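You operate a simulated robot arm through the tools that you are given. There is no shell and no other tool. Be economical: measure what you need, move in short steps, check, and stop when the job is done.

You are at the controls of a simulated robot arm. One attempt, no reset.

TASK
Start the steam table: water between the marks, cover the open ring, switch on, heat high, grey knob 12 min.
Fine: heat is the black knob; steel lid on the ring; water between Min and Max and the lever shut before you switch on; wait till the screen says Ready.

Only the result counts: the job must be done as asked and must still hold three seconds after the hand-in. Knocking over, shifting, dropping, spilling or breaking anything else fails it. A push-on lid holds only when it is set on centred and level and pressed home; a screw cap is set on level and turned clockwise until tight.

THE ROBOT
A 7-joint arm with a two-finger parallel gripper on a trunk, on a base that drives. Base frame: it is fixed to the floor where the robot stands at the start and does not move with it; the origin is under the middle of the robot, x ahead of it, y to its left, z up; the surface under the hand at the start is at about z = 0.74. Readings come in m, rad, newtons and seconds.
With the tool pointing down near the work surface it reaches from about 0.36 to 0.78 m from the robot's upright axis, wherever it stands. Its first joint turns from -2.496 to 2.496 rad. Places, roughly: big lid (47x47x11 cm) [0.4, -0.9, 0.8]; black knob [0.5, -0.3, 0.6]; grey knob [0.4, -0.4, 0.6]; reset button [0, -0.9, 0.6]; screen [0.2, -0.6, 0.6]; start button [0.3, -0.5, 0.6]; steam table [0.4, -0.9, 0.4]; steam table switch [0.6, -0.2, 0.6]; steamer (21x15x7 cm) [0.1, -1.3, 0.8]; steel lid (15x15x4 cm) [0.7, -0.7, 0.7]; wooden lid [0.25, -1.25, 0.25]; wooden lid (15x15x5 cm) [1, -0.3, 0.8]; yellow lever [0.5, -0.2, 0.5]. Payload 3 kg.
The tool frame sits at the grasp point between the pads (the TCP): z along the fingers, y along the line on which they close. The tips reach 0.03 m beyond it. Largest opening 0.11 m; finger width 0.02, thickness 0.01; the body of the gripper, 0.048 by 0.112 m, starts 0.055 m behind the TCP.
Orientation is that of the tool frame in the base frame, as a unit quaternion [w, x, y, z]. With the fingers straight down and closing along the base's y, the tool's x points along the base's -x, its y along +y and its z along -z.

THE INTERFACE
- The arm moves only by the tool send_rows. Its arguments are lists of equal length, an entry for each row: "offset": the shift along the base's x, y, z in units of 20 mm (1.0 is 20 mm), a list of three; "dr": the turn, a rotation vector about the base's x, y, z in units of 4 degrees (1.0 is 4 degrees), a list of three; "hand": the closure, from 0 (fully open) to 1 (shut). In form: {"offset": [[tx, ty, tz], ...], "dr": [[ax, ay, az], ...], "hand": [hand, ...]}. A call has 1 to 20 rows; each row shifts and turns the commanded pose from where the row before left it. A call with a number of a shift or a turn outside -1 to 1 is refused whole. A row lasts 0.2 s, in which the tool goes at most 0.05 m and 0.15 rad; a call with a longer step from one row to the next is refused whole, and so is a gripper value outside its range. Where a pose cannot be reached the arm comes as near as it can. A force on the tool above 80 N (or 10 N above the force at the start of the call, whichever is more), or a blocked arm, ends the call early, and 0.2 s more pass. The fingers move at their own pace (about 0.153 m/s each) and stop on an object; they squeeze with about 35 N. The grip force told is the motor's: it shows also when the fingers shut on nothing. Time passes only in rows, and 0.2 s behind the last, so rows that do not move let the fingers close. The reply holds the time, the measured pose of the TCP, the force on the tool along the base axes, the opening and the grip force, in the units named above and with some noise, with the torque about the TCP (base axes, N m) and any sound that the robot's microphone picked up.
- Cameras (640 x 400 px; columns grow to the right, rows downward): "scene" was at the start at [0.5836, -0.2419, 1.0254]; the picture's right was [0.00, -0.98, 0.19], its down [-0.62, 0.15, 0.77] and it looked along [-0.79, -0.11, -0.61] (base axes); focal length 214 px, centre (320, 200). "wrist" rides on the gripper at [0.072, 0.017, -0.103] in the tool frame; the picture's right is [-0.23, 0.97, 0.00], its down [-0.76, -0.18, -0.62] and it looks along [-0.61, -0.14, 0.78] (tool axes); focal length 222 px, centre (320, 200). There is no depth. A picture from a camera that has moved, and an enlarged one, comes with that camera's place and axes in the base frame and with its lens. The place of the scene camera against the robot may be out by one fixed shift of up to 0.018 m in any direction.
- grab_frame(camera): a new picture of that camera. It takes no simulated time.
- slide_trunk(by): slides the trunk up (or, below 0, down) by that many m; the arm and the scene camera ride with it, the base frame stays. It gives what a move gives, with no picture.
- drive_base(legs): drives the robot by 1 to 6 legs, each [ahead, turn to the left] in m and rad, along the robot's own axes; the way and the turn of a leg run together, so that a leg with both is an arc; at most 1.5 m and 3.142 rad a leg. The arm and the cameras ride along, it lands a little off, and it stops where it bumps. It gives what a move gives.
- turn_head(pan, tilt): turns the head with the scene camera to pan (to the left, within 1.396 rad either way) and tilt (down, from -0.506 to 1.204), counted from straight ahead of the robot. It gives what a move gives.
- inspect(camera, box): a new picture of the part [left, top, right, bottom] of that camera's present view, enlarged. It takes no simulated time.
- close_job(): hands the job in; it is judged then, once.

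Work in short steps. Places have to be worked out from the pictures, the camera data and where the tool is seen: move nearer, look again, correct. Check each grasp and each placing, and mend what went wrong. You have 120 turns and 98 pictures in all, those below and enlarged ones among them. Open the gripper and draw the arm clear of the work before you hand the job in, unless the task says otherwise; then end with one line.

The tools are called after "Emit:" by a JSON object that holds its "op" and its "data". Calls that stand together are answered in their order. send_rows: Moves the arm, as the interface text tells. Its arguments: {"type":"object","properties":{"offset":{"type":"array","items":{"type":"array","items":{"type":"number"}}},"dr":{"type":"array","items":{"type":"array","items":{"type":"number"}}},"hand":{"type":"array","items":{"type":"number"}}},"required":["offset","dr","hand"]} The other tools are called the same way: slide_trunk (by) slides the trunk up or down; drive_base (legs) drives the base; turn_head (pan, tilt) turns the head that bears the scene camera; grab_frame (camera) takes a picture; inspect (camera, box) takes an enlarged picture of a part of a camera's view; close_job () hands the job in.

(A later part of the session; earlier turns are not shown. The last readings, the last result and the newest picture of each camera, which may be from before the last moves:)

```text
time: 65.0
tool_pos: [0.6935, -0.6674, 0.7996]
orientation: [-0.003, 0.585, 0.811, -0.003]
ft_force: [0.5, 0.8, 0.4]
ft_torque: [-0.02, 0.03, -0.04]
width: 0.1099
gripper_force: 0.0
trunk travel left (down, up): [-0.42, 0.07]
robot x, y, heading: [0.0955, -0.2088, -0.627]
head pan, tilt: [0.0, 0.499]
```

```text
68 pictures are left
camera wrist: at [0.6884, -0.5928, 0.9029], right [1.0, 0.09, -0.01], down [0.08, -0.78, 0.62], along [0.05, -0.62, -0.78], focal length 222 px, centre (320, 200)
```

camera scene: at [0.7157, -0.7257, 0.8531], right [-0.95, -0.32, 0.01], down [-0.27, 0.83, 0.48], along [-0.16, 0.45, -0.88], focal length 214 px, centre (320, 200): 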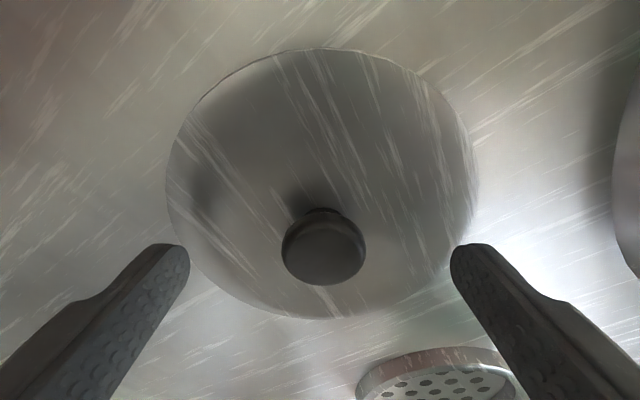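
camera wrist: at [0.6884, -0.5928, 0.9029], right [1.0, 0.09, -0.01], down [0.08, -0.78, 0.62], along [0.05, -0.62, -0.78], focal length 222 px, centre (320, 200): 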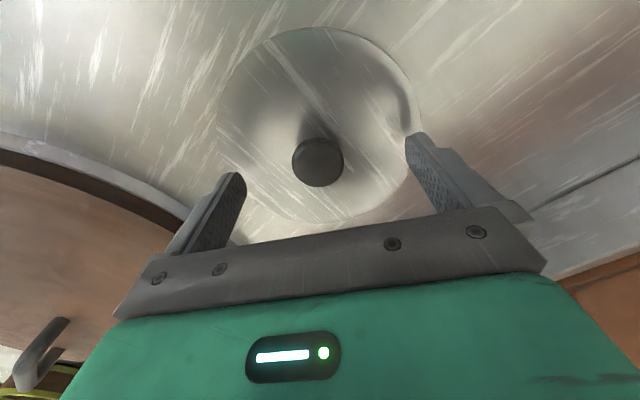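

The knob top is at about (0.693,-0.661,0.775) and is 33 mm wide. I shift 4 mm, lower to 0.788 and close.

Emit:
{"op": "send_rows", "data": {"offset": [[-0.05, 0.2, -0.3], [0, 0, -0.3], [0, 0, 0], [0, 0, 0], [0, 0, 0], [0, 0, 0]], "dr": [[0, 0, 0], [0, 0, 0], [0, 0, 0], [0, 0, 0], [0, 0, 0], [0, 0, 0]], "hand": [0, 0, 0, 1, 1, 1]}}

Emit:
{"op": "grab_frame", "data": {"camera": "scene"}}

```text
time: 66.4
tool_pos: [0.692, -0.6628, 0.7874]
orientation: [-0.003, 0.585, 0.811, -0.004]
ft_force: [0.1, -1.0, 0.5]
ft_torque: [-0.08, -0.12, -0.02]
width: 0.034
gripper_force: 35.3
trunk travel left (down, up): [-0.42, 0.07]
robot x, y, heading: [0.0996, -0.2076, -0.627]
head pan, tilt: [0.0, 0.499]
```

```text
67 pictures are left
camera scene: at [0.7146, -0.7214, 0.8409], right [-0.95, -0.32, 0.01], down [-0.27, 0.83, 0.48], along [-0.16, 0.45, -0.88], focal length 214 px, centre (320, 200)
```

scene: 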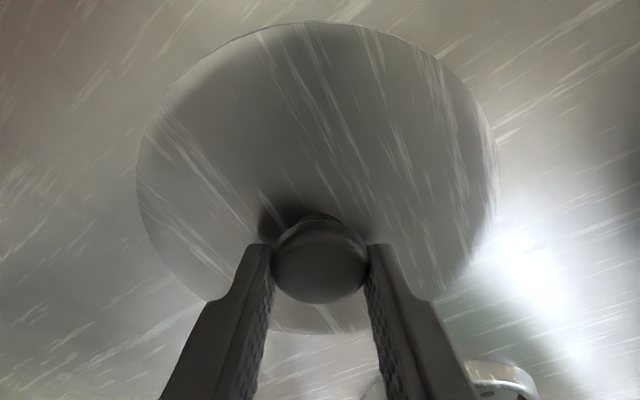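

The knob is gripped (34 mm, 35 N). I lift 8 cm and check the lid hangs level.

Emit:
{"op": "send_rows", "data": {"offset": [[0, 0, 0.5], [0, 0, 0.7], [0, 0, 0.7], [0, 0, 0.7], [0, 0, 0.7], [0, 0, 0.7], [0, 0, 0]], "dr": [[0, 0, 0], [0, 0, 0], [0, 0, 0], [0, 0, 0], [0, 0, 0], [0, 0, 0], [0, 0, 0]], "hand": [1, 1, 1, 1, 1, 1, 1]}}

Emit:
{"op": "grab_frame", "data": {"camera": "scene"}}

Emit:
{"op": "grab_frame", "data": {"camera": "wrist"}}

```text
time: 68.0
tool_pos: [0.6926, -0.6626, 0.8668]
orientation: [-0.003, 0.586, 0.811, -0.003]
ft_force: [-0.4, -0.5, 0.1]
ft_torque: [0.01, -0.03, 0.01]
width: 0.0
gripper_force: 35.2
trunk travel left (down, up): [-0.42, 0.07]
robot x, y, heading: [0.0937, -0.2131, -0.629]
head pan, tilt: [0.0, 0.499]
```

```text
66 pictures are left
camera scene: at [0.7145, -0.7213, 0.9202], right [-0.95, -0.32, 0.01], down [-0.27, 0.83, 0.48], along [-0.16, 0.45, -0.88], focal length 214 px, centre (320, 200)
```

scene: 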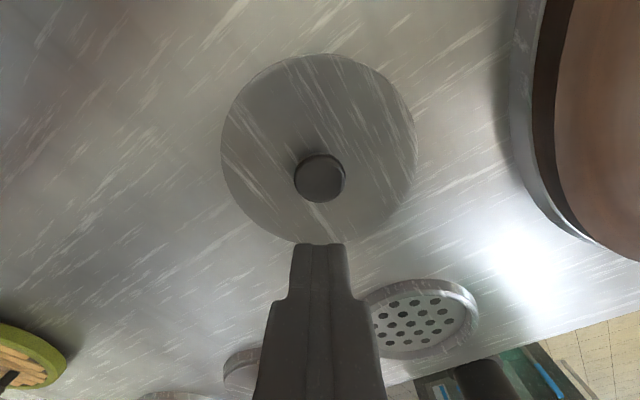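

```text
65 pictures are left
camera wrist: at [0.6873, -0.5885, 0.97], right [1.0, 0.09, -0.01], down [0.08, -0.78, 0.62], along [0.05, -0.62, -0.78], focal length 222 px, centre (320, 200)
```

wrist: 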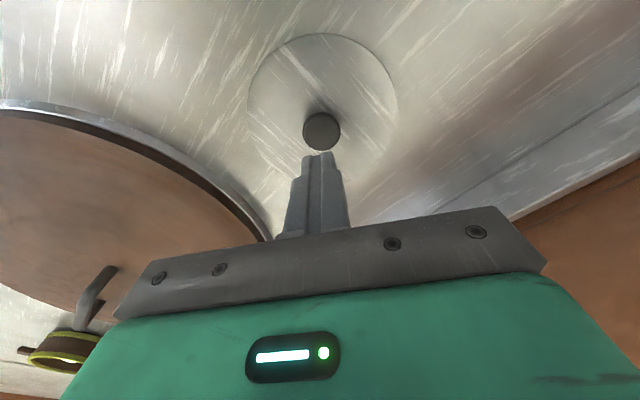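

The grip slipped off: I held only the rounded top. I go back down with open fingers, lower this time, watching the force.

Emit:
{"op": "send_rows", "data": {"offset": [[0, 0, 0], [0, 0, 0], [0, 0, 0], [0, 0, -1], [0, 0, -1], [0, 0, -1], [0, 0, -1], [0, 0, -0.3], [0, 0, 0]], "dr": [[0, 0, 0], [0, 0, 0], [0, 0, 0], [0, 0, 0], [0, 0, 0], [0, 0, 0], [0, 0, 0], [0, 0, 0], [0, 0, 0]], "hand": [0, 0, 0, 0, 0, 0, 0, 0, 0]}}

Emit:
{"op": "send_rows", "data": {"offset": [[0, 0, -0.1], [0, 0, -0.1], [0, 0, 0]], "dr": [[0, 0, 0], [0, 0, 0], [0, 0, 0]], "hand": [0, 0, 0]}}

Emit:
{"op": "grab_frame", "data": {"camera": "wrist"}}

```text
time: 70.0
tool_pos: [0.6936, -0.6625, 0.7834]
orientation: [-0.001, 0.585, 0.811, -0.002]
ft_force: [0.0, 0.8, 15.4]
ft_torque: [0.36, -0.8, 0.08]
width: 0.1096
gripper_force: 0.1
trunk travel left (down, up): [-0.42, 0.07]
robot x, y, heading: [0.0955, -0.2099, -0.624]
head pan, tilt: [0.0, 0.499]
```

```text
time: 70.8
tool_pos: [0.6936, -0.6618, 0.782]
orientation: [0.002, 0.585, 0.811, -0.004]
ft_force: [-1.1, 0.7, 55.0]
ft_torque: [0.54, -0.85, -0.08]
width: 0.1095
gripper_force: 0.1
trunk travel left (down, up): [-0.42, 0.07]
robot x, y, heading: [0.0998, -0.2133, -0.627]
head pan, tilt: [0.0, 0.499]
```

```text
64 pictures are left
camera wrist: at [0.6866, -0.5877, 0.8854], right [1.0, 0.09, 0.0], down [0.07, -0.77, 0.63], along [0.06, -0.63, -0.78], focal length 222 px, centre (320, 200)
```

wrist: 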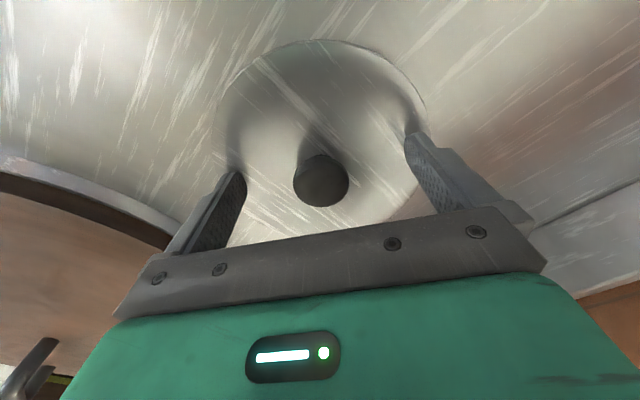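

The tips touched the lid plate at z ≈0.753. I rise 2 mm and look at the knob's profile.

Emit:
{"op": "send_rows", "data": {"offset": [[0, 0, 0.2], [0, 0, 0]], "dr": [[0, 0, 0], [0, 0, 0]], "hand": [0, 0]}}

Emit:
{"op": "turn_head", "data": {"pan": 0, "tilt": 1.0}}

Emit:
{"op": "grab_frame", "data": {"camera": "scene"}}

```text
time: 71.4
tool_pos: [0.6927, -0.6631, 0.7823]
orientation: [0.0, 0.585, 0.811, -0.003]
ft_force: [8.6, -5.0, 35.6]
ft_torque: [0.39, -1.72, -0.35]
width: 0.1099
gripper_force: 0.0
trunk travel left (down, up): [-0.42, 0.07]
robot x, y, heading: [0.0997, -0.2113, -0.628]
head pan, tilt: [0.0, 0.499]
```

```text
time: 72.3
tool_pos: [0.6915, -0.6622, 0.7826]
orientation: [-0.002, 0.585, 0.811, -0.003]
ft_force: [6.7, -4.4, 35.1]
ft_torque: [0.37, -1.73, -0.33]
width: 0.11
gripper_force: 0.0
trunk travel left (down, up): [-0.42, 0.07]
robot x, y, heading: [0.0993, -0.2112, -0.629]
head pan, tilt: [0.0, 1.0]
```

```text
63 pictures are left
camera scene: at [0.7012, -0.6819, 0.8577], right [-0.95, -0.32, 0.01], down [-0.17, 0.52, 0.84], along [-0.27, 0.8, -0.54], focal length 214 px, centre (320, 200)
```

scene: 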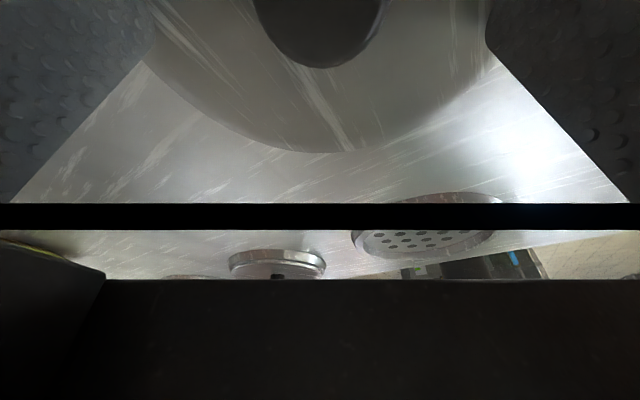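

I rise 2 mm more, close, and lift very slowly.

Emit:
{"op": "send_rows", "data": {"offset": [[0, 0, 0.1], [0, 0, 0.05], [0, 0, 0], [0, 0, 0], [0, 0, 0], [0, 0, 0], [0, 0, 0]], "dr": [[0, 0, 0], [0, 0, 0], [0, 0, 0], [0, 0, 0], [0, 0, 0], [0, 0, 0], [0, 0, 0]], "hand": [0, 0, 1, 1, 1, 1, 1]}}

Emit:
{"op": "send_rows", "data": {"offset": [[0, 0, 0.1], [0, 0, 0.1], [0, 0, 0.1], [0, 0, 0.1], [0, 0, 0.1], [0, 0, 0]], "dr": [[0, 0, 0], [0, 0, 0], [0, 0, 0], [0, 0, 0], [0, 0, 0], [0, 0, 0]], "hand": [1, 1, 1, 1, 1, 1]}}

Emit:
{"op": "grab_frame", "data": {"camera": "wrist"}}

```text
time: 73.9
tool_pos: [0.6926, -0.6629, 0.7832]
orientation: [-0.003, 0.585, 0.811, -0.003]
ft_force: [0.0, -0.7, 0.3]
ft_torque: [-0.01, -0.03, 0.01]
width: 0.0331
gripper_force: 35.2
trunk travel left (down, up): [-0.42, 0.07]
robot x, y, heading: [0.0956, -0.2062, -0.63]
head pan, tilt: [0.0, 1.0]
```

```text
time: 75.3
tool_pos: [0.6933, -0.6625, 0.7943]
orientation: [-0.003, 0.585, 0.811, -0.003]
ft_force: [0.2, 1.1, -1.3]
ft_torque: [0.0, 0.02, 0.01]
width: 0.033
gripper_force: 34.8
trunk travel left (down, up): [-0.42, 0.07]
robot x, y, heading: [0.0958, -0.2127, -0.625]
head pan, tilt: [0.0, 1.0]
```

```text
62 pictures are left
camera wrist: at [0.6873, -0.5884, 0.8974], right [1.0, 0.09, -0.01], down [0.08, -0.78, 0.62], along [0.05, -0.62, -0.78], focal length 222 px, centre (320, 200)
```

wrist: 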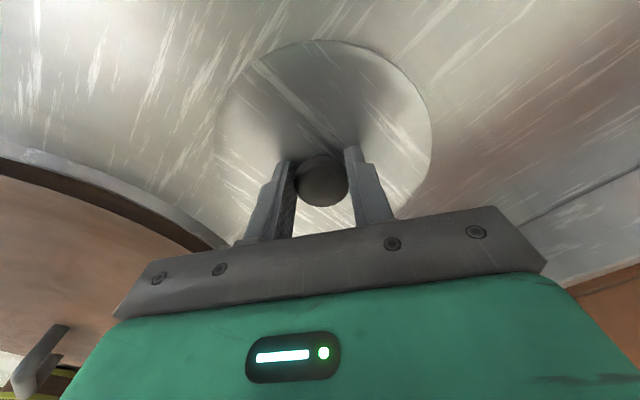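

The lid seems to follow. I continue slowly upward and check.

Emit:
{"op": "send_rows", "data": {"offset": [[0, 0, 0.2], [0, 0, 0.3], [0, 0, 0.3], [0, 0, 0.3], [0, 0, 0.3], [0, 0, 0.3], [0, 0, 0.3], [0, 0, 0.3], [0, 0, 0.3], [0, 0, 0.3], [0, 0, 0.2], [0, 0, 0]], "dr": [[0, 0, 0], [0, 0, 0], [0, 0, 0], [0, 0, 0], [0, 0, 0], [0, 0, 0], [0, 0, 0], [0, 0, 0], [0, 0, 0], [0, 0, 0], [0, 0, 0], [0, 0, 0]], "hand": [1, 1, 1, 1, 1, 1, 1, 1, 1, 1, 1, 1]}}

Emit:
{"op": "grab_frame", "data": {"camera": "wrist"}}

```text
time: 77.9
tool_pos: [0.6925, -0.6629, 0.8565]
orientation: [-0.003, 0.585, 0.811, -0.003]
ft_force: [-0.1, 0.6, -0.3]
ft_torque: [0.04, -0.01, 0.0]
width: 0.0329
gripper_force: 35.0
trunk travel left (down, up): [-0.42, 0.07]
robot x, y, heading: [0.0971, -0.2115, -0.63]
head pan, tilt: [0.0, 1.0]
```

```text
61 pictures are left
camera wrist: at [0.6872, -0.5888, 0.9597], right [1.0, 0.09, -0.01], down [0.08, -0.78, 0.62], along [0.05, -0.62, -0.78], focal length 222 px, centre (320, 200)
```

wrist: 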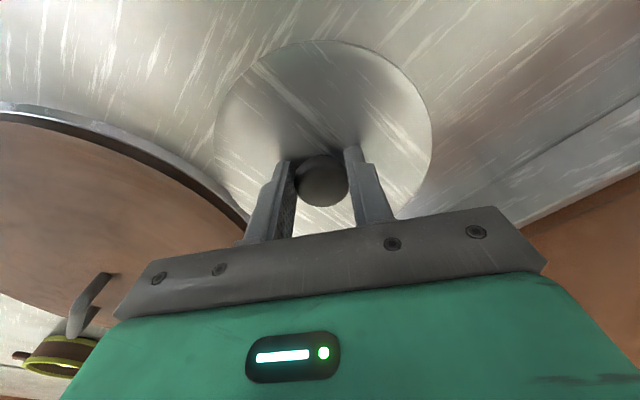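

The lid is held. I move part way towards the ring, keeping the ring visible beside the lid, to measure its place.

Emit:
{"op": "send_rows", "data": {"offset": [[-0.3, 0.3, 0.3], [-0.5, 0.45, 0.3], [-0.5, 0.45, 0.3], [-0.5, 0.45, 0.3], [-0.5, 0.45, 0.3], [-0.5, 0.45, 0.3], [-0.5, 0.45, 0.2], [-0.3, 0.2, 0], [0, 0, 0], [0, 0, 0]], "dr": [[0, 0, 0], [0, 0, 0], [0, 0, 0], [0, 0, 0], [0, 0, 0], [0, 0, 0], [0, 0, 0], [0, 0, 0], [0, 0, 0], [0, 0, 0]], "hand": [1, 1, 1, 1, 1, 1, 1, 1, 1, 1]}}

Emit:
{"op": "turn_head", "data": {"pan": -0.3, "tilt": 0.7}}

Emit:
{"op": "grab_frame", "data": {"camera": "wrist"}}

Emit:
{"op": "grab_frame", "data": {"camera": "scene"}}

```text
time: 80.1
tool_pos: [0.6201, -0.5991, 0.8968]
orientation: [-0.002, 0.585, 0.811, -0.004]
ft_force: [0.1, 0.3, -1.4]
ft_torque: [-0.01, 0.0, -0.03]
width: 0.033
gripper_force: 35.0
trunk travel left (down, up): [-0.42, 0.07]
robot x, y, heading: [0.0962, -0.21, -0.629]
head pan, tilt: [0.0, 1.0]
```

```text
time: 80.9
tool_pos: [0.6215, -0.5985, 0.8953]
orientation: [-0.003, 0.585, 0.811, -0.004]
ft_force: [1.0, 0.8, -0.5]
ft_torque: [0.01, 0.0, -0.02]
width: 0.033
gripper_force: 35.1
trunk travel left (down, up): [-0.42, 0.07]
robot x, y, heading: [0.0952, -0.2098, -0.63]
head pan, tilt: [-0.3, 0.7]
```

```text
60 pictures are left
camera wrist: at [0.6156, -0.5245, 0.9995], right [1.0, 0.09, -0.01], down [0.08, -0.78, 0.62], along [0.05, -0.62, -0.78], focal length 222 px, centre (320, 200)
```

wrist: 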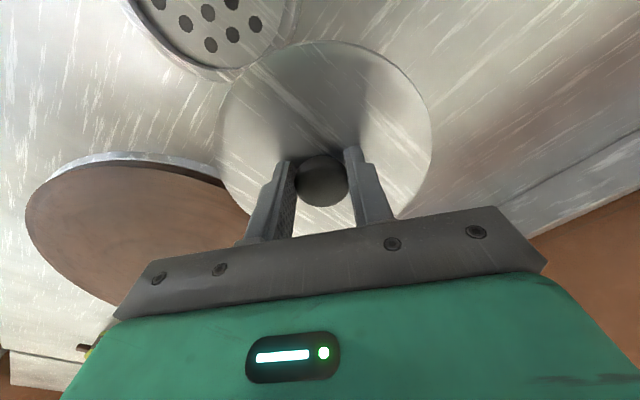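

```text
59 pictures are left
camera scene: at [0.6135, -0.6483, 0.9598], right [-0.9, -0.3, 0.3], down [-0.06, 0.79, 0.61], along [-0.42, 0.54, -0.73], focal length 214 px, centre (320, 200)
```

scene: 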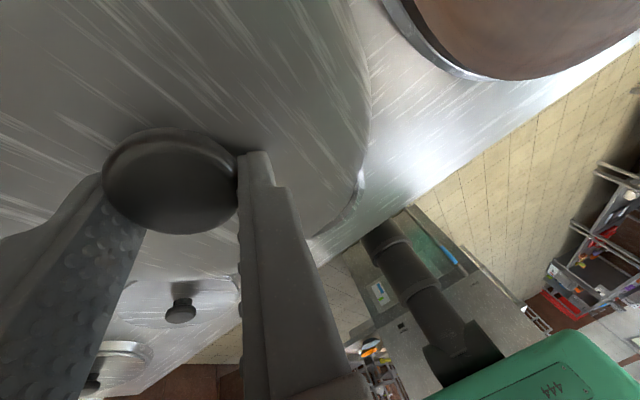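

The ring is partly out of view; I shift so that it falls beside the lid in the wrist picture.

Emit:
{"op": "send_rows", "data": {"offset": [[0.3, 0.5, 0], [0.5, 0.8, 0], [0.5, 0.8, 0], [0.5, 0.8, 0], [0.5, 0.8, 0], [0.5, 0.8, 0], [0.5, 0.8, 0], [0.2, 0.2, 0], [0, 0, 0], [0, 0, 0]], "dr": [[0, 0, 0], [0, 0, 0], [0, 0, 0], [0, 0, 0], [0, 0, 0], [0, 0, 0], [0, 0, 0], [0, 0, 0], [0, 0, 0], [0, 0, 0]], "hand": [1, 1, 1, 1, 1, 1, 1, 1, 1, 1]}}

Emit:
{"op": "grab_frame", "data": {"camera": "wrist"}}

```text
time: 83.1
tool_pos: [0.691, -0.4894, 0.8964]
orientation: [-0.003, 0.585, 0.811, -0.004]
ft_force: [0.5, -0.3, -1.4]
ft_torque: [-0.01, 0.0, 0.0]
width: 0.0329
gripper_force: 34.5
trunk travel left (down, up): [-0.42, 0.07]
robot x, y, heading: [0.0931, -0.2058, -0.627]
head pan, tilt: [-0.3, 0.7]
```

```text
58 pictures are left
camera wrist: at [0.6855, -0.415, 1.0], right [1.0, 0.09, -0.01], down [0.08, -0.78, 0.62], along [0.05, -0.62, -0.78], focal length 222 px, centre (320, 200)
```

wrist: 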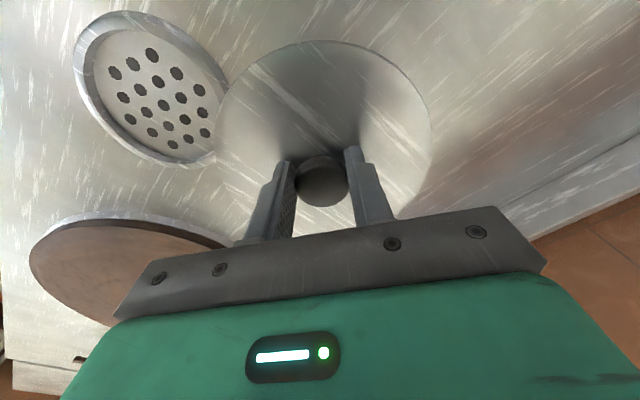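

I zoom in on the ring to get its edges precisely.

Emit:
{"op": "inspect", "data": {"camera": "wrist", "box": [50, 0, 290, 190]}}

```text
2.11 times, centred on (170, 95) of wrist
camera zoom: at [0.6855, -0.415, 1.0], right [1.0, 0.09, -0.01], down [0.08, -0.78, 0.62], along [0.05, -0.62, -0.78], focal length 468 px, centre (636, 421)
```

zoom: 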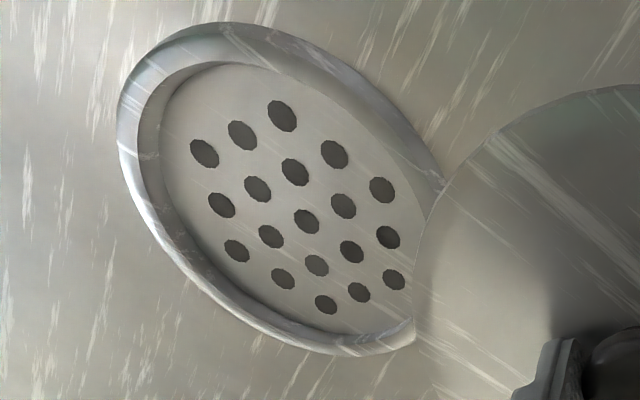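

I move across to the other side of the ring for a second wrist view to triangulate it.

Emit:
{"op": "send_rows", "data": {"offset": [[-0.5, -0.1, 0], [-1, -0.2, 0], [-1, -0.2, 0], [-1, -0.2, 0], [-1, -0.2, 0], [-1, -0.2, 0], [-1, -0.2, 0], [-1, -0.2, 0], [-1, -0.2, 0], [-1, -0.2, 0], [-1, -0.2, 0], [-1, -0.2, 0], [-1, -0.2, 0], [-1, -0.2, 0], [-1, -0.2, 0], [-1, -0.1, 0], [-1, -0.1, 0], [-0.5, 0, 0], [0, 0, 0], [0, 0, 0]], "dr": [[0, 0, 0], [0, 0, 0], [0, 0, 0], [0, 0, 0], [0, 0, 0], [0, 0, 0], [0, 0, 0], [0, 0, 0], [0, 0, 0], [0, 0, 0], [0, 0, 0], [0, 0, 0], [0, 0, 0], [0, 0, 0], [0, 0, 0], [0, 0, 0], [0, 0, 0], [0, 0, 0], [0, 0, 0], [0, 0, 0]], "hand": [1, 1, 1, 1, 1, 1, 1, 1, 1, 1, 1, 1, 1, 1, 1, 1, 1, 1, 1, 1]}}

Emit:
{"op": "inspect", "data": {"camera": "wrist", "box": [360, 0, 600, 190]}}

Emit:
{"op": "grab_frame", "data": {"camera": "wrist"}}

```text
time: 87.3
tool_pos: [0.349, -0.552, 0.8967]
orientation: [-0.002, 0.585, 0.811, -0.004]
ft_force: [0.6, 1.0, -0.8]
ft_torque: [0.01, -0.01, -0.05]
width: 0.0329
gripper_force: 34.3
trunk travel left (down, up): [-0.42, 0.07]
robot x, y, heading: [0.0972, -0.2094, -0.626]
head pan, tilt: [-0.3, 0.7]
```

```text
2.11 times, centred on (480, 95) of wrist
camera zoom: at [0.3443, -0.4768, 0.9999], right [1.0, 0.09, -0.01], down [0.08, -0.78, 0.62], along [0.05, -0.62, -0.78], focal length 468 px, centre (-17, 421)
```

zoom: 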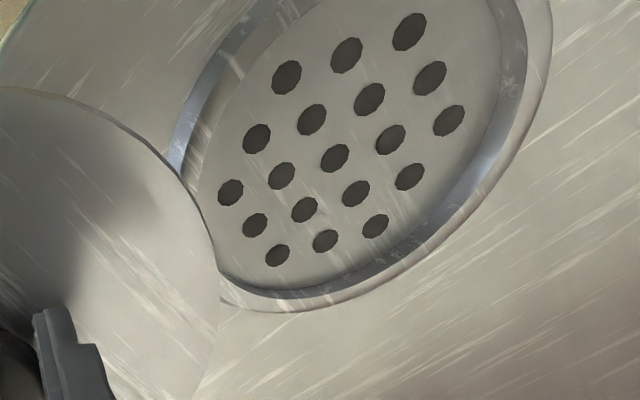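

```text
55 pictures are left
camera wrist: at [0.3443, -0.4768, 0.9999], right [1.0, 0.09, -0.01], down [0.08, -0.78, 0.62], along [0.05, -0.62, -0.78], focal length 222 px, centre (320, 200)
```

wrist: 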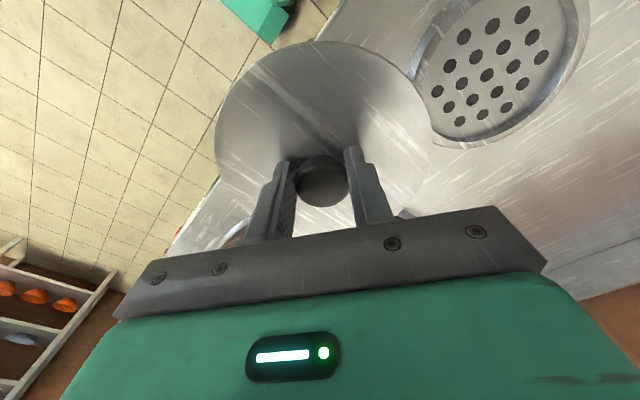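

Both wrist views agree: the ring centre is (0.516,-0.5045), its plate at z≈0.742. The lid centre is about 3 mm off the TCP, so I aim the TCP at (0.513,-0.502) and go down to 0.82 first.

Emit:
{"op": "send_rows", "data": {"offset": [[0.4, 0.12, 0], [0.9, 0.28, 0], [0.9, 0.28, 0], [0.9, 0.28, 0], [0.9, 0.28, 0], [0.9, 0.28, 0], [0.9, 0.28, 0], [0.9, 0.28, 0], [0.9, 0.28, 0], [0.6, 0.14, 0], [0, 0, 0], [0, 0, -0.8], [0, 0, -0.8], [0, 0, -0.8], [0, 0, -0.8], [0, 0, -0.6], [0, 0, 0], [0, 0, 0]], "dr": [[0, 0, 0], [0, 0, 0], [0, 0, 0], [0, 0, 0], [0, 0, 0], [0, 0, 0], [0, 0, 0], [0, 0, 0], [0, 0, 0], [0, 0, 0], [0, 0, 0], [0, 0, 0], [0, 0, 0], [0, 0, 0], [0, 0, 0], [0, 0, 0], [0, 0, 0], [0, 0, 0]], "hand": [1, 1, 1, 1, 1, 1, 1, 1, 1, 1, 1, 1, 1, 1, 1, 1, 1, 1]}}

Emit:
{"op": "turn_head", "data": {"pan": 0, "tilt": 0.2}}

Emit:
{"op": "grab_frame", "data": {"camera": "scene"}}

Emit:
{"op": "grab_frame", "data": {"camera": "wrist"}}

```text
time: 91.1
tool_pos: [0.5141, -0.5014, 0.8202]
orientation: [-0.003, 0.585, 0.811, -0.003]
ft_force: [0.7, -0.2, -0.4]
ft_torque: [0.01, 0.04, 0.02]
width: 0.0326
gripper_force: 35.2
trunk travel left (down, up): [-0.42, 0.07]
robot x, y, heading: [0.0939, -0.2092, -0.624]
head pan, tilt: [-0.3, 0.7]
```

```text
time: 92.1
tool_pos: [0.5143, -0.501, 0.8207]
orientation: [-0.003, 0.585, 0.811, -0.003]
ft_force: [0.4, 0.8, -1.7]
ft_torque: [0.0, -0.01, -0.02]
width: 0.0329
gripper_force: 34.8
trunk travel left (down, up): [-0.42, 0.07]
robot x, y, heading: [0.0973, -0.2108, -0.627]
head pan, tilt: [0.0, 0.201]
```

```text
54 pictures are left
camera scene: at [0.545, -0.5857, 0.8715], right [-0.95, -0.32, 0.01], down [-0.31, 0.93, 0.2], along [-0.07, 0.19, -0.98], focal length 214 px, centre (320, 200)
```

scene: 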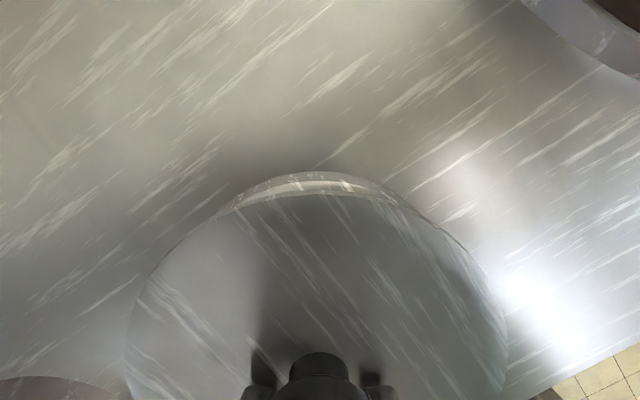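

```text
53 pictures are left
camera wrist: at [0.5091, -0.4267, 0.9235], right [1.0, 0.09, -0.01], down [0.08, -0.78, 0.62], along [0.05, -0.62, -0.78], focal length 222 px, centre (320, 200)
```

wrist: 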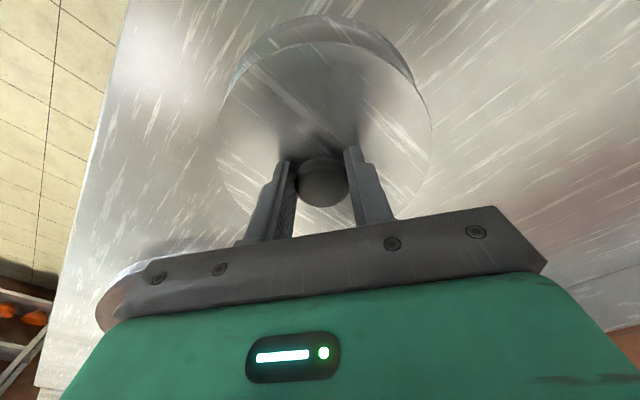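

Lid and ring look concentric within a few millimetres. I descend slowly, 2 mm a row, watching the force.

Emit:
{"op": "send_rows", "data": {"offset": [[0, 0, -0.1], [0, 0, -0.1], [0, 0, -0.1], [0, 0, -0.1], [0, 0, -0.1], [0, 0, -0.1], [0, 0, -0.1], [0, 0, 0]], "dr": [[0, 0, 0], [0, 0, 0], [0, 0, 0], [0, 0, 0], [0, 0, 0], [0, 0, 0], [0, 0, 0], [0, 0, 0]], "hand": [1, 1, 1, 1, 1, 1, 1, 1]}}

Emit:
{"op": "grab_frame", "data": {"camera": "wrist"}}

Emit:
{"op": "grab_frame", "data": {"camera": "scene"}}

```text
time: 93.9
tool_pos: [0.5129, -0.5, 0.8061]
orientation: [-0.003, 0.585, 0.811, -0.003]
ft_force: [0.3, 0.4, -0.6]
ft_torque: [0.01, 0.03, 0.03]
width: 0.0331
gripper_force: 34.7
trunk travel left (down, up): [-0.42, 0.07]
robot x, y, heading: [0.095, -0.2091, -0.631]
head pan, tilt: [0.0, 0.201]
```

```text
52 pictures are left
camera wrist: at [0.5087, -0.4264, 0.9096], right [1.0, 0.09, -0.01], down [0.08, -0.78, 0.62], along [0.05, -0.62, -0.78], focal length 222 px, centre (320, 200)
```

wrist: 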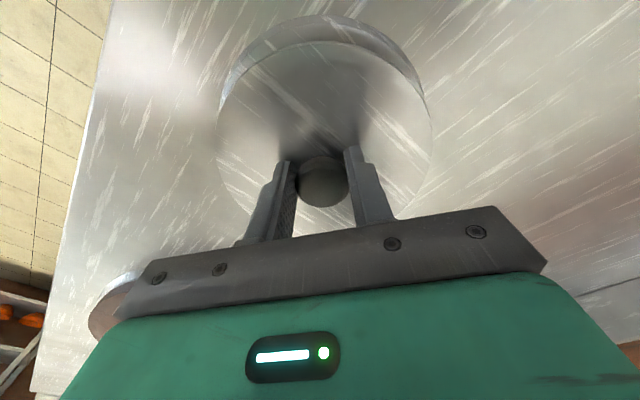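

```text
51 pictures are left
camera scene: at [0.5448, -0.5855, 0.8577], right [-0.95, -0.32, 0.01], down [-0.31, 0.93, 0.2], along [-0.07, 0.19, -0.98], focal length 214 px, centre (320, 200)
```

scene: 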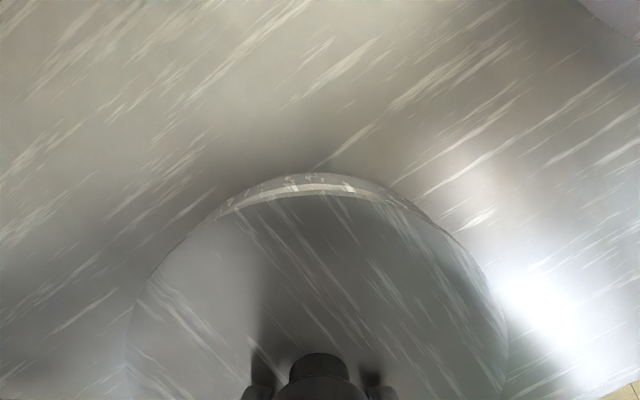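

The ring shows evenly around the lid: about 9 mm on the near side and 7 mm on the far side, so I nudge 1 mm and keep going down.

Emit:
{"op": "send_rows", "data": {"offset": [[-0.02, 0.05, -0.1], [0, 0, -0.1], [0, 0, -0.1], [0, 0, -0.1], [0, 0, -0.1], [0, 0, 0]], "dr": [[0, 0, 0], [0, 0, 0], [0, 0, 0], [0, 0, 0], [0, 0, 0], [0, 0, 0]], "hand": [1, 1, 1, 1, 1, 1]}}

Emit:
{"op": "send_rows", "data": {"offset": [[0, 0, -0.1], [0, 0, -0.1], [0, 0, 0]], "dr": [[0, 0, 0], [0, 0, 0], [0, 0, 0]], "hand": [1, 1, 1]}}

Emit:
{"op": "grab_frame", "data": {"camera": "wrist"}}

Emit:
{"op": "grab_frame", "data": {"camera": "scene"}}

```text
time: 95.3
tool_pos: [0.5137, -0.4983, 0.7969]
orientation: [-0.002, 0.585, 0.811, -0.004]
ft_force: [-0.2, 0.5, -0.6]
ft_torque: [-0.04, 0.02, -0.02]
width: 0.0329
gripper_force: 34.9
trunk travel left (down, up): [-0.42, 0.07]
robot x, y, heading: [0.0975, -0.2091, -0.624]
head pan, tilt: [0.0, 0.201]
```

```text
time: 96.1
tool_pos: [0.5147, -0.499, 0.7936]
orientation: [-0.003, 0.585, 0.811, -0.004]
ft_force: [-0.4, -0.4, -1.2]
ft_torque: [0.02, -0.04, 0.02]
width: 0.0332
gripper_force: 35.0
trunk travel left (down, up): [-0.42, 0.07]
robot x, y, heading: [0.0954, -0.211, -0.629]
head pan, tilt: [0.0, 0.201]
```

```text
50 pictures are left
camera wrist: at [0.5086, -0.4253, 0.8959], right [1.0, 0.09, -0.01], down [0.08, -0.78, 0.62], along [0.05, -0.62, -0.78], focal length 222 px, centre (320, 200)
```

wrist: 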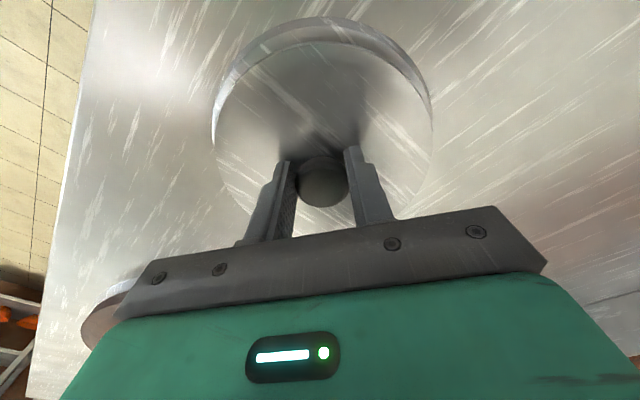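

```text
49 pictures are left
camera scene: at [0.5447, -0.5845, 0.844], right [-0.95, -0.32, 0.01], down [-0.31, 0.93, 0.2], along [-0.07, 0.19, -0.98], focal length 214 px, centre (320, 200)
```

scene: 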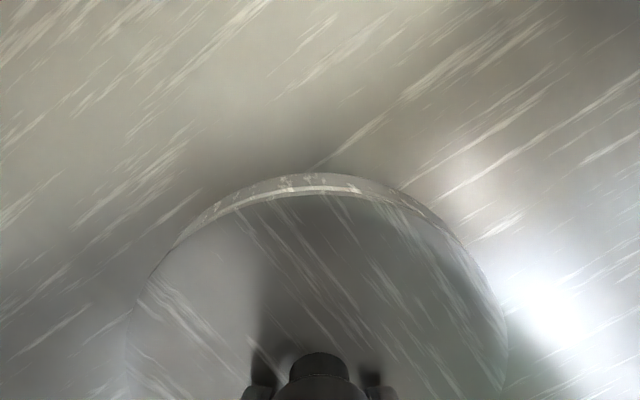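

Still no contact, and it is well aligned. I continue down in 2 mm steps.

Emit:
{"op": "send_rows", "data": {"offset": [[0, 0, -0.1], [0, 0, -0.1], [0, 0, -0.1], [0, 0, 0]], "dr": [[0, 0, 0], [0, 0, 0], [0, 0, 0], [0, 0, 0]], "hand": [1, 1, 1, 1]}}

Emit:
{"op": "inspect", "data": {"camera": "scene", "box": [100, 130, 540, 400]}}

Emit:
{"op": "inspect", "data": {"camera": "wrist", "box": [180, 0, 460, 175]}}

```text
time: 97.1
tool_pos: [0.5151, -0.4994, 0.7877]
orientation: [-0.002, 0.585, 0.811, -0.003]
ft_force: [4.9, 2.9, 18.9]
ft_torque: [0.17, 0.0, -0.14]
width: 0.0331
gripper_force: 35.6
trunk travel left (down, up): [-0.42, 0.07]
robot x, y, heading: [0.095, -0.208, -0.628]
head pan, tilt: [0.0, 0.201]
```

```text
1.45 times, centred on (320, 265) of scene
camera zoom: at [0.5448, -0.5844, 0.8388], right [-0.95, -0.32, 0.01], down [-0.31, 0.93, 0.2], along [-0.07, 0.18, -0.98], focal length 312 px, centre (320, 106)
```

zoom: 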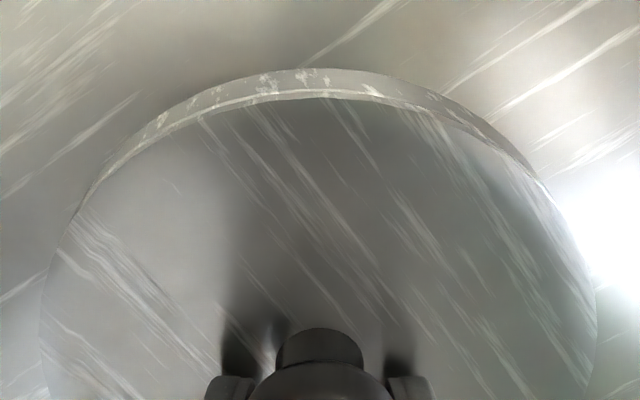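

```text
2.29 times, centred on (320, 88) of wrist
camera zoom: at [0.5086, -0.4252, 0.8904], right [1.0, 0.09, -0.01], down [0.08, -0.78, 0.63], along [0.05, -0.62, -0.78], focal length 508 px, centre (320, 457)
```

zoom: 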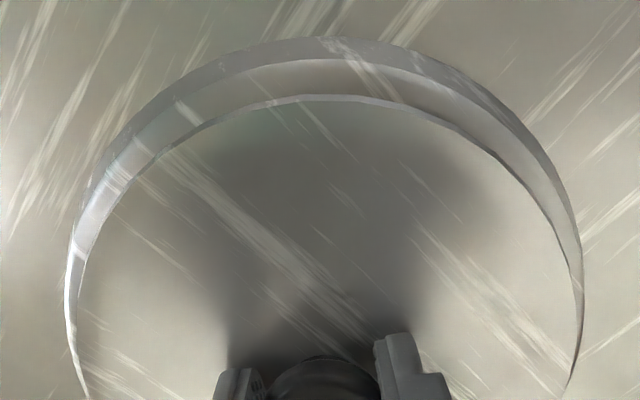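

Contact with 19 N, and the side force pushes towards +x and +y, which agrees with the pictures. I nudge that way and press a little more.

Emit:
{"op": "send_rows", "data": {"offset": [[0.02, 0.05, 0], [0, 0, -0.1], [0, 0, 0]], "dr": [[0, 0, 0], [0, 0, 0], [0, 0, 0]], "hand": [1, 1, 1]}}

Emit:
{"op": "send_rows", "data": {"offset": [[0, 0, -0.1], [0, 0, 0]], "dr": [[0, 0, 0], [0, 0, 0]], "hand": [1, 1]}}

Emit:
{"op": "inspect", "data": {"camera": "wrist", "box": [180, 0, 460, 175]}}

```text
time: 97.9
tool_pos: [0.5138, -0.4993, 0.7876]
orientation: [0.0, 0.585, 0.811, -0.002]
ft_force: [-1.7, -13.7, 57.4]
ft_torque: [-0.18, -0.34, 0.07]
width: 0.033
gripper_force: 34.4
trunk travel left (down, up): [-0.42, 0.07]
robot x, y, heading: [0.0951, -0.2088, -0.626]
head pan, tilt: [0.0, 0.201]
```

```text
time: 98.3
tool_pos: [0.513, -0.4994, 0.786]
orientation: [0.002, 0.585, 0.811, -0.003]
ft_force: [-12.7, 4.7, 37.1]
ft_torque: [0.97, 0.61, -0.11]
width: 0.0331
gripper_force: 34.6
trunk travel left (down, up): [-0.42, 0.07]
robot x, y, heading: [0.101, -0.2103, -0.626]
head pan, tilt: [0.0, 0.201]
stopped in row 1: the force on the tool passed its limit at 86 N (the readings are from after the stop); the commanded pose is now the measured one
```

```text
2.29 times, centred on (320, 88) of wrist
camera zoom: at [0.5085, -0.4249, 0.8897], right [1.0, 0.09, 0.0], down [0.07, -0.77, 0.63], along [0.06, -0.63, -0.78], focal length 508 px, centre (320, 457)
```

zoom: 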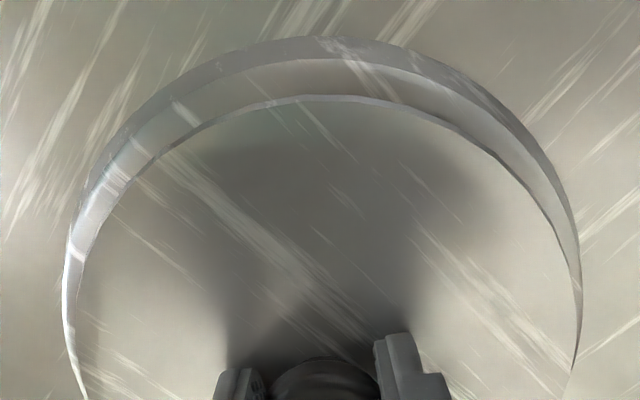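

It is in firm contact. I release, rise and compare it with the neighbouring seated lids.

Emit:
{"op": "send_rows", "data": {"offset": [[0, 0, 0.05], [0, 0, 0], [0, 0, 0], [0, 0, 0], [0, 0, 0.5], [0, 0, 1], [0, 0, 1], [0, 0, 1], [0, 0, 1], [0, 0, 1], [0, 0, 1], [0, 0, 0]], "dr": [[0, 0, 0], [0, 0, 0], [0, 0, 0], [0, 0, 0], [0, 0, 0], [0, 0, 0], [0, 0, 0], [0, 0, 0], [0, 0, 0], [0, 0, 0], [0, 0, 0], [0, 0, 0]], "hand": [1, 0, 0, 0, 0, 0, 0, 0, 0, 0, 0, 0]}}

Emit:
{"op": "grab_frame", "data": {"camera": "wrist"}}

Emit:
{"op": "turn_head", "data": {"pan": 0.2, "tilt": 0.6}}

Emit:
{"op": "grab_frame", "data": {"camera": "scene"}}

```text
time: 100.9
tool_pos: [0.5158, -0.4993, 0.9175]
orientation: [0.0, 0.585, 0.811, -0.003]
ft_force: [-0.9, 0.2, 0.2]
ft_torque: [0.0, 0.01, 0.0]
width: 0.1102
gripper_force: 0.0
trunk travel left (down, up): [-0.42, 0.07]
robot x, y, heading: [0.0971, -0.2129, -0.628]
head pan, tilt: [0.0, 0.201]
```

```text
45 pictures are left
camera wrist: at [0.5095, -0.4254, 1.0199], right [1.0, 0.09, 0.0], down [0.07, -0.78, 0.63], along [0.05, -0.62, -0.78], focal length 222 px, centre (320, 200)
```

wrist: 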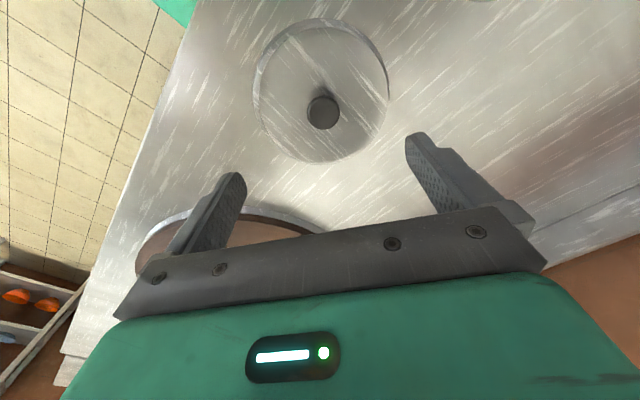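

```text
time: 101.7
tool_pos: [0.5156, -0.4994, 0.9173]
orientation: [0.0, 0.585, 0.811, -0.003]
ft_force: [0.1, -0.9, -0.4]
ft_torque: [-0.01, 0.01, 0.01]
width: 0.11
gripper_force: 0.0
trunk travel left (down, up): [-0.42, 0.07]
robot x, y, heading: [0.0988, -0.2093, -0.635]
head pan, tilt: [0.201, 0.6]
```

```text
44 pictures are left
camera scene: at [0.5511, -0.5445, 0.9749], right [-0.93, -0.31, -0.19], down [-0.36, 0.75, 0.55], along [-0.02, 0.58, -0.81], focal length 214 px, centre (320, 200)
```

scene: 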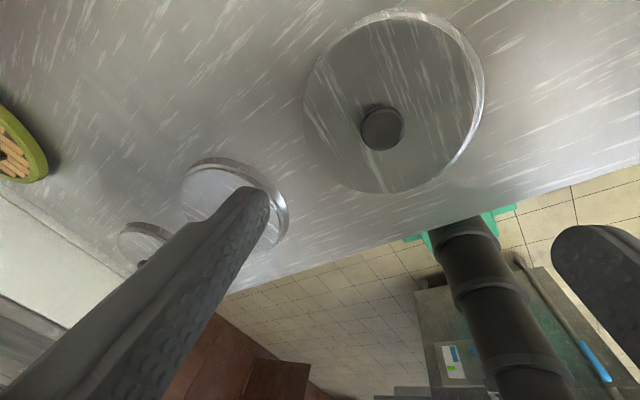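

I zoom in on the lid in both views.

Emit:
{"op": "inspect", "data": {"camera": "wrist", "box": [240, 0, 410, 170]}}

Emit:
{"op": "inspect", "data": {"camera": "scene", "box": [170, 0, 500, 206]}}

```text
2.35 times, centred on (325, 85) of wrist
camera zoom: at [0.5097, -0.4256, 1.0198], right [1.0, 0.09, 0.0], down [0.07, -0.78, 0.63], along [0.05, -0.62, -0.78], focal length 523 px, centre (308, 471)
```

zoom: 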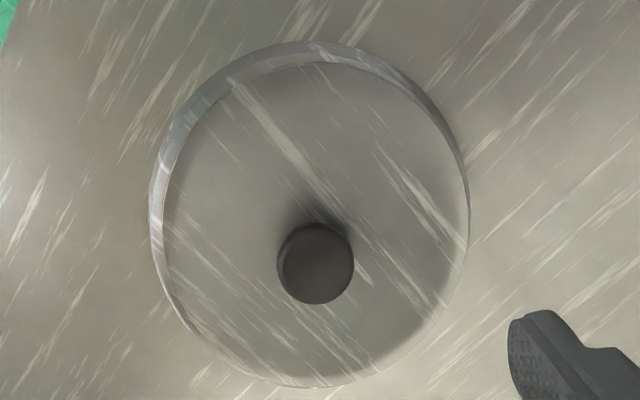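

```text
1.94 times, centred on (335, 103) of scene
camera zoom: at [0.5511, -0.5445, 0.9749], right [-0.93, -0.31, -0.19], down [-0.36, 0.75, 0.55], along [-0.02, 0.58, -0.81], focal length 416 px, centre (291, 388)
```

zoom: 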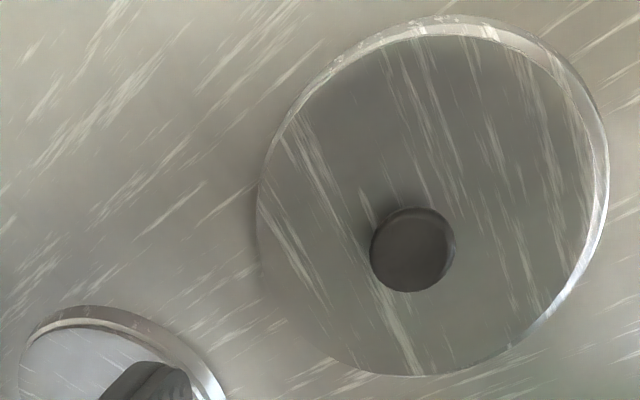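

To judge whether it is home, I look at the neighbouring seated lid from the same relative pose.

Emit:
{"op": "send_rows", "data": {"offset": [[0.62, 0.92, 0], [0.62, 0.92, 0], [0.62, 0.92, 0], [0.62, 0.92, 0], [0.62, 0.92, 0], [0.62, 0.92, 0], [0.62, 0.92, 0], [0.62, 0.92, 0], [0.62, 0.92, 0], [0.62, 0.92, 0], [0, 0, 0]], "dr": [[0, 0, 0], [0, 0, 0], [0, 0, 0], [0, 0, 0], [0, 0, 0], [0, 0, 0], [0, 0, 0], [0, 0, 0], [0, 0, 0], [0, 0, 0], [0, 0, 0]], "hand": [0, 0, 0, 0, 0, 0, 0, 0, 0, 0, 0]}}

Emit:
{"op": "inspect", "data": {"camera": "wrist", "box": [240, 0, 410, 170]}}

Emit:
{"op": "grab_frame", "data": {"camera": "scene"}}

```text
time: 104.1
tool_pos: [0.6386, -0.3173, 0.9153]
orientation: [0.0, 0.585, 0.811, -0.003]
ft_force: [-0.3, -0.6, 0.7]
ft_torque: [0.02, 0.0, 0.02]
width: 0.11
gripper_force: 0.1
trunk travel left (down, up): [-0.42, 0.07]
robot x, y, heading: [0.0929, -0.2139, -0.624]
head pan, tilt: [0.201, 0.6]
```

```text
2.35 times, centred on (325, 85) of wrist
camera zoom: at [0.6339, -0.2413, 1.0183], right [1.0, 0.09, 0.0], down [0.07, -0.78, 0.63], along [0.05, -0.62, -0.78], focal length 523 px, centre (308, 471)
```

zoom: 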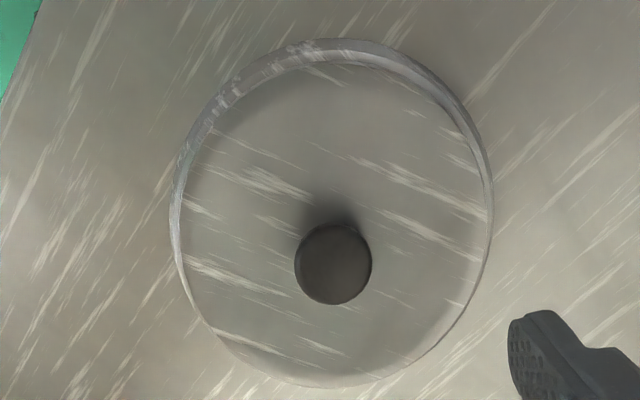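

```text
40 pictures are left
camera scene: at [0.6752, -0.3601, 0.9733], right [-0.93, -0.31, -0.19], down [-0.36, 0.75, 0.55], along [-0.03, 0.58, -0.81], focal length 214 px, centre (320, 200)
```

scene: 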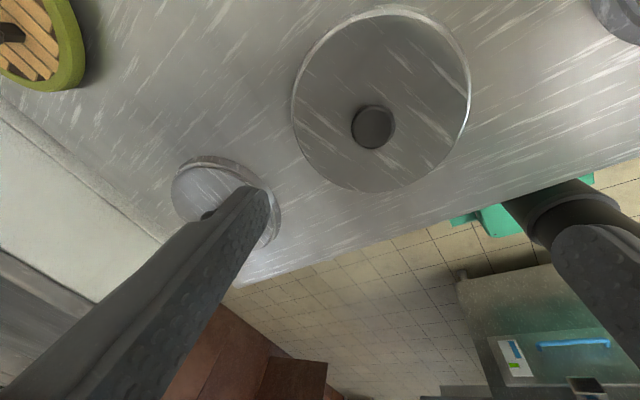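

The new lid looks just like its seated neighbour: same knob size, same even rim. Now for the panel: I raise the hand and back the robot away so the horizontal tool has room.

Emit:
{"op": "send_rows", "data": {"offset": [[0, 0, 1], [0, 0, 1], [0, 0, 1], [0, 0, 1], [0, 0, 0]], "dr": [[0, 0, 0], [0, 0, 0], [0, 0, 0], [0, 0, 0], [0, 0, 0]], "hand": [0, 0, 0, 0, 0]}}

Emit:
{"op": "drive_base", "data": {"legs": [[0, -0.475], [-0.316, 0], [0, 0.477]]}}

```text
time: 105.3
tool_pos: [0.641, -0.3172, 0.9951]
orientation: [0.0, 0.585, 0.811, -0.003]
ft_force: [-0.5, 0.0, 0.5]
ft_torque: [0.0, 0.0, 0.0]
width: 0.1096
gripper_force: 0.1
trunk travel left (down, up): [-0.42, 0.07]
robot x, y, heading: [0.0963, -0.2139, -0.631]
head pan, tilt: [0.201, 0.6]
```

```text
time: 110.2
tool_pos: [0.4982, -0.0371, 0.9955]
orientation: [0.0, 0.586, 0.81, -0.003]
ft_force: [0.3, 0.2, 0.2]
ft_torque: [-0.02, -0.04, -0.01]
width: 0.11
gripper_force: 0.0
trunk travel left (down, up): [-0.42, 0.07]
robot x, y, heading: [-0.0543, 0.0575, -0.63]
head pan, tilt: [0.201, 0.6]
```

I yaw the tool to face the panel, slide along to the knobs and start lowering, still 15 cm off the panel.

Emit:
{"op": "send_rows", "data": {"offset": [[-0.52, -0.72, -0.5], [-0.52, -0.72, -0.5], [-0.52, -0.72, -0.5], [-0.52, -0.72, -0.5], [-0.52, -0.72, -0.5], [-0.52, -0.72, -0.5], [-0.52, -0.72, -0.5], [-0.52, -0.72, -0.5], [-0.52, -0.72, -0.5], [0, 0, -0.5], [0, 0, -0.5], [0, 0, -0.5], [0, 0, -0.5], [0, 0, -0.5], [0, 0, -0.5], [0, 0, -0.5], [0, 0, -0.5], [0, 0, -0.5], [0, 0, -0.5], [0, 0, -0.5]], "dr": [[0, 0, 1], [0, 0, 1], [0, 0, 1], [0, 0, 1], [0, 0, 1], [0, 0, 1], [0, 0, 1], [0, 0, 1], [0, 0, 0.95], [-0.585, -0.811, 0], [-0.585, -0.811, 0], [-0.585, -0.811, 0], [-0.585, -0.811, 0], [-0.585, -0.811, 0], [-0.585, -0.811, 0], [-0.585, -0.811, 0], [-0.585, -0.811, 0], [-0.585, -0.811, 0], [-0.585, -0.811, 0], [-0.585, -0.811, 0]], "hand": [0, 0, 0, 0, 0, 0, 0, 0, 0, 0, 0, 0, 0, 0, 0, 0, 0, 0, 0, 0]}}

Emit:
{"op": "send_rows", "data": {"offset": [[0, 0, -0.4], [0, 0, -0.4], [0, 0, -0.4], [0, 0, -0.4], [0, 0, -0.4], [0, 0, -0.4], [0, 0, -0.4], [0, 0, -0.4], [0, 0, -0.4], [0, 0, -0.4], [0, 0, 0], [0, 0, 0], [0, 0, 0]], "dr": [[-0.585, -0.811, 0], [-0.585, -0.811, 0], [-0.585, -0.811, 0], [-0.585, -0.811, 0], [-0.585, -0.811, 0], [-0.585, -0.811, 0], [-0.585, -0.811, 0], [-0.585, -0.811, 0], [-0.585, -0.811, 0], [-0.585, -0.811, 0], [-0.585, -0.811, 0], [-0.292, -0.405, 0], [0, 0, 0]], "hand": [0, 0, 0, 0, 0, 0, 0, 0, 0, 0, 0, 0, 0]}}

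Emit:
{"op": "turn_head", "data": {"pan": 0, "tilt": 0.3}}

Emit:
{"op": "grab_frame", "data": {"camera": "scene"}}

```text
time: 114.4
tool_pos: [0.4036, -0.1662, 0.797]
orientation: [0.359, 0.286, 0.881, -0.117]
ft_force: [-1.2, -1.0, -0.1]
ft_torque: [0.02, 0.0, -0.02]
width: 0.1101
gripper_force: 0.1
trunk travel left (down, up): [-0.42, 0.07]
robot x, y, heading: [-0.0515, 0.0583, -0.631]
head pan, tilt: [0.201, 0.6]
```

```text
time: 117.2
tool_pos: [0.4069, -0.1565, 0.7462]
orientation: [0.654, 0.218, 0.692, -0.217]
ft_force: [-0.3, -0.8, 0.7]
ft_torque: [-0.01, 0.0, 0.01]
width: 0.11
gripper_force: 0.0
out of reach, approached as far as the arm can: row 10, 11, 12
trunk travel left (down, up): [-0.42, 0.07]
robot x, y, heading: [-0.054, 0.0642, -0.633]
head pan, tilt: [0.201, 0.6]
```

```text
time: 118.0
tool_pos: [0.4075, -0.1571, 0.7461]
orientation: [0.653, 0.217, 0.693, -0.216]
ft_force: [1.0, 0.6, 0.3]
ft_torque: [0.01, -0.01, -0.03]
width: 0.1099
gripper_force: 0.0
trunk travel left (down, up): [-0.42, 0.07]
robot x, y, heading: [-0.0526, 0.0562, -0.632]
head pan, tilt: [0.0, 0.3]
```

```text
39 pictures are left
camera scene: at [0.3833, -0.1347, 0.844], right [-0.58, -0.81, 0.02], down [-0.29, 0.19, -0.94], along [0.76, -0.55, -0.35], focal length 214 px, centre (320, 200)
```

scene: 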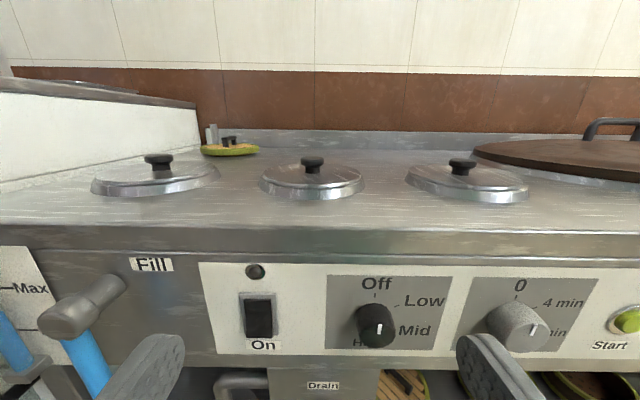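

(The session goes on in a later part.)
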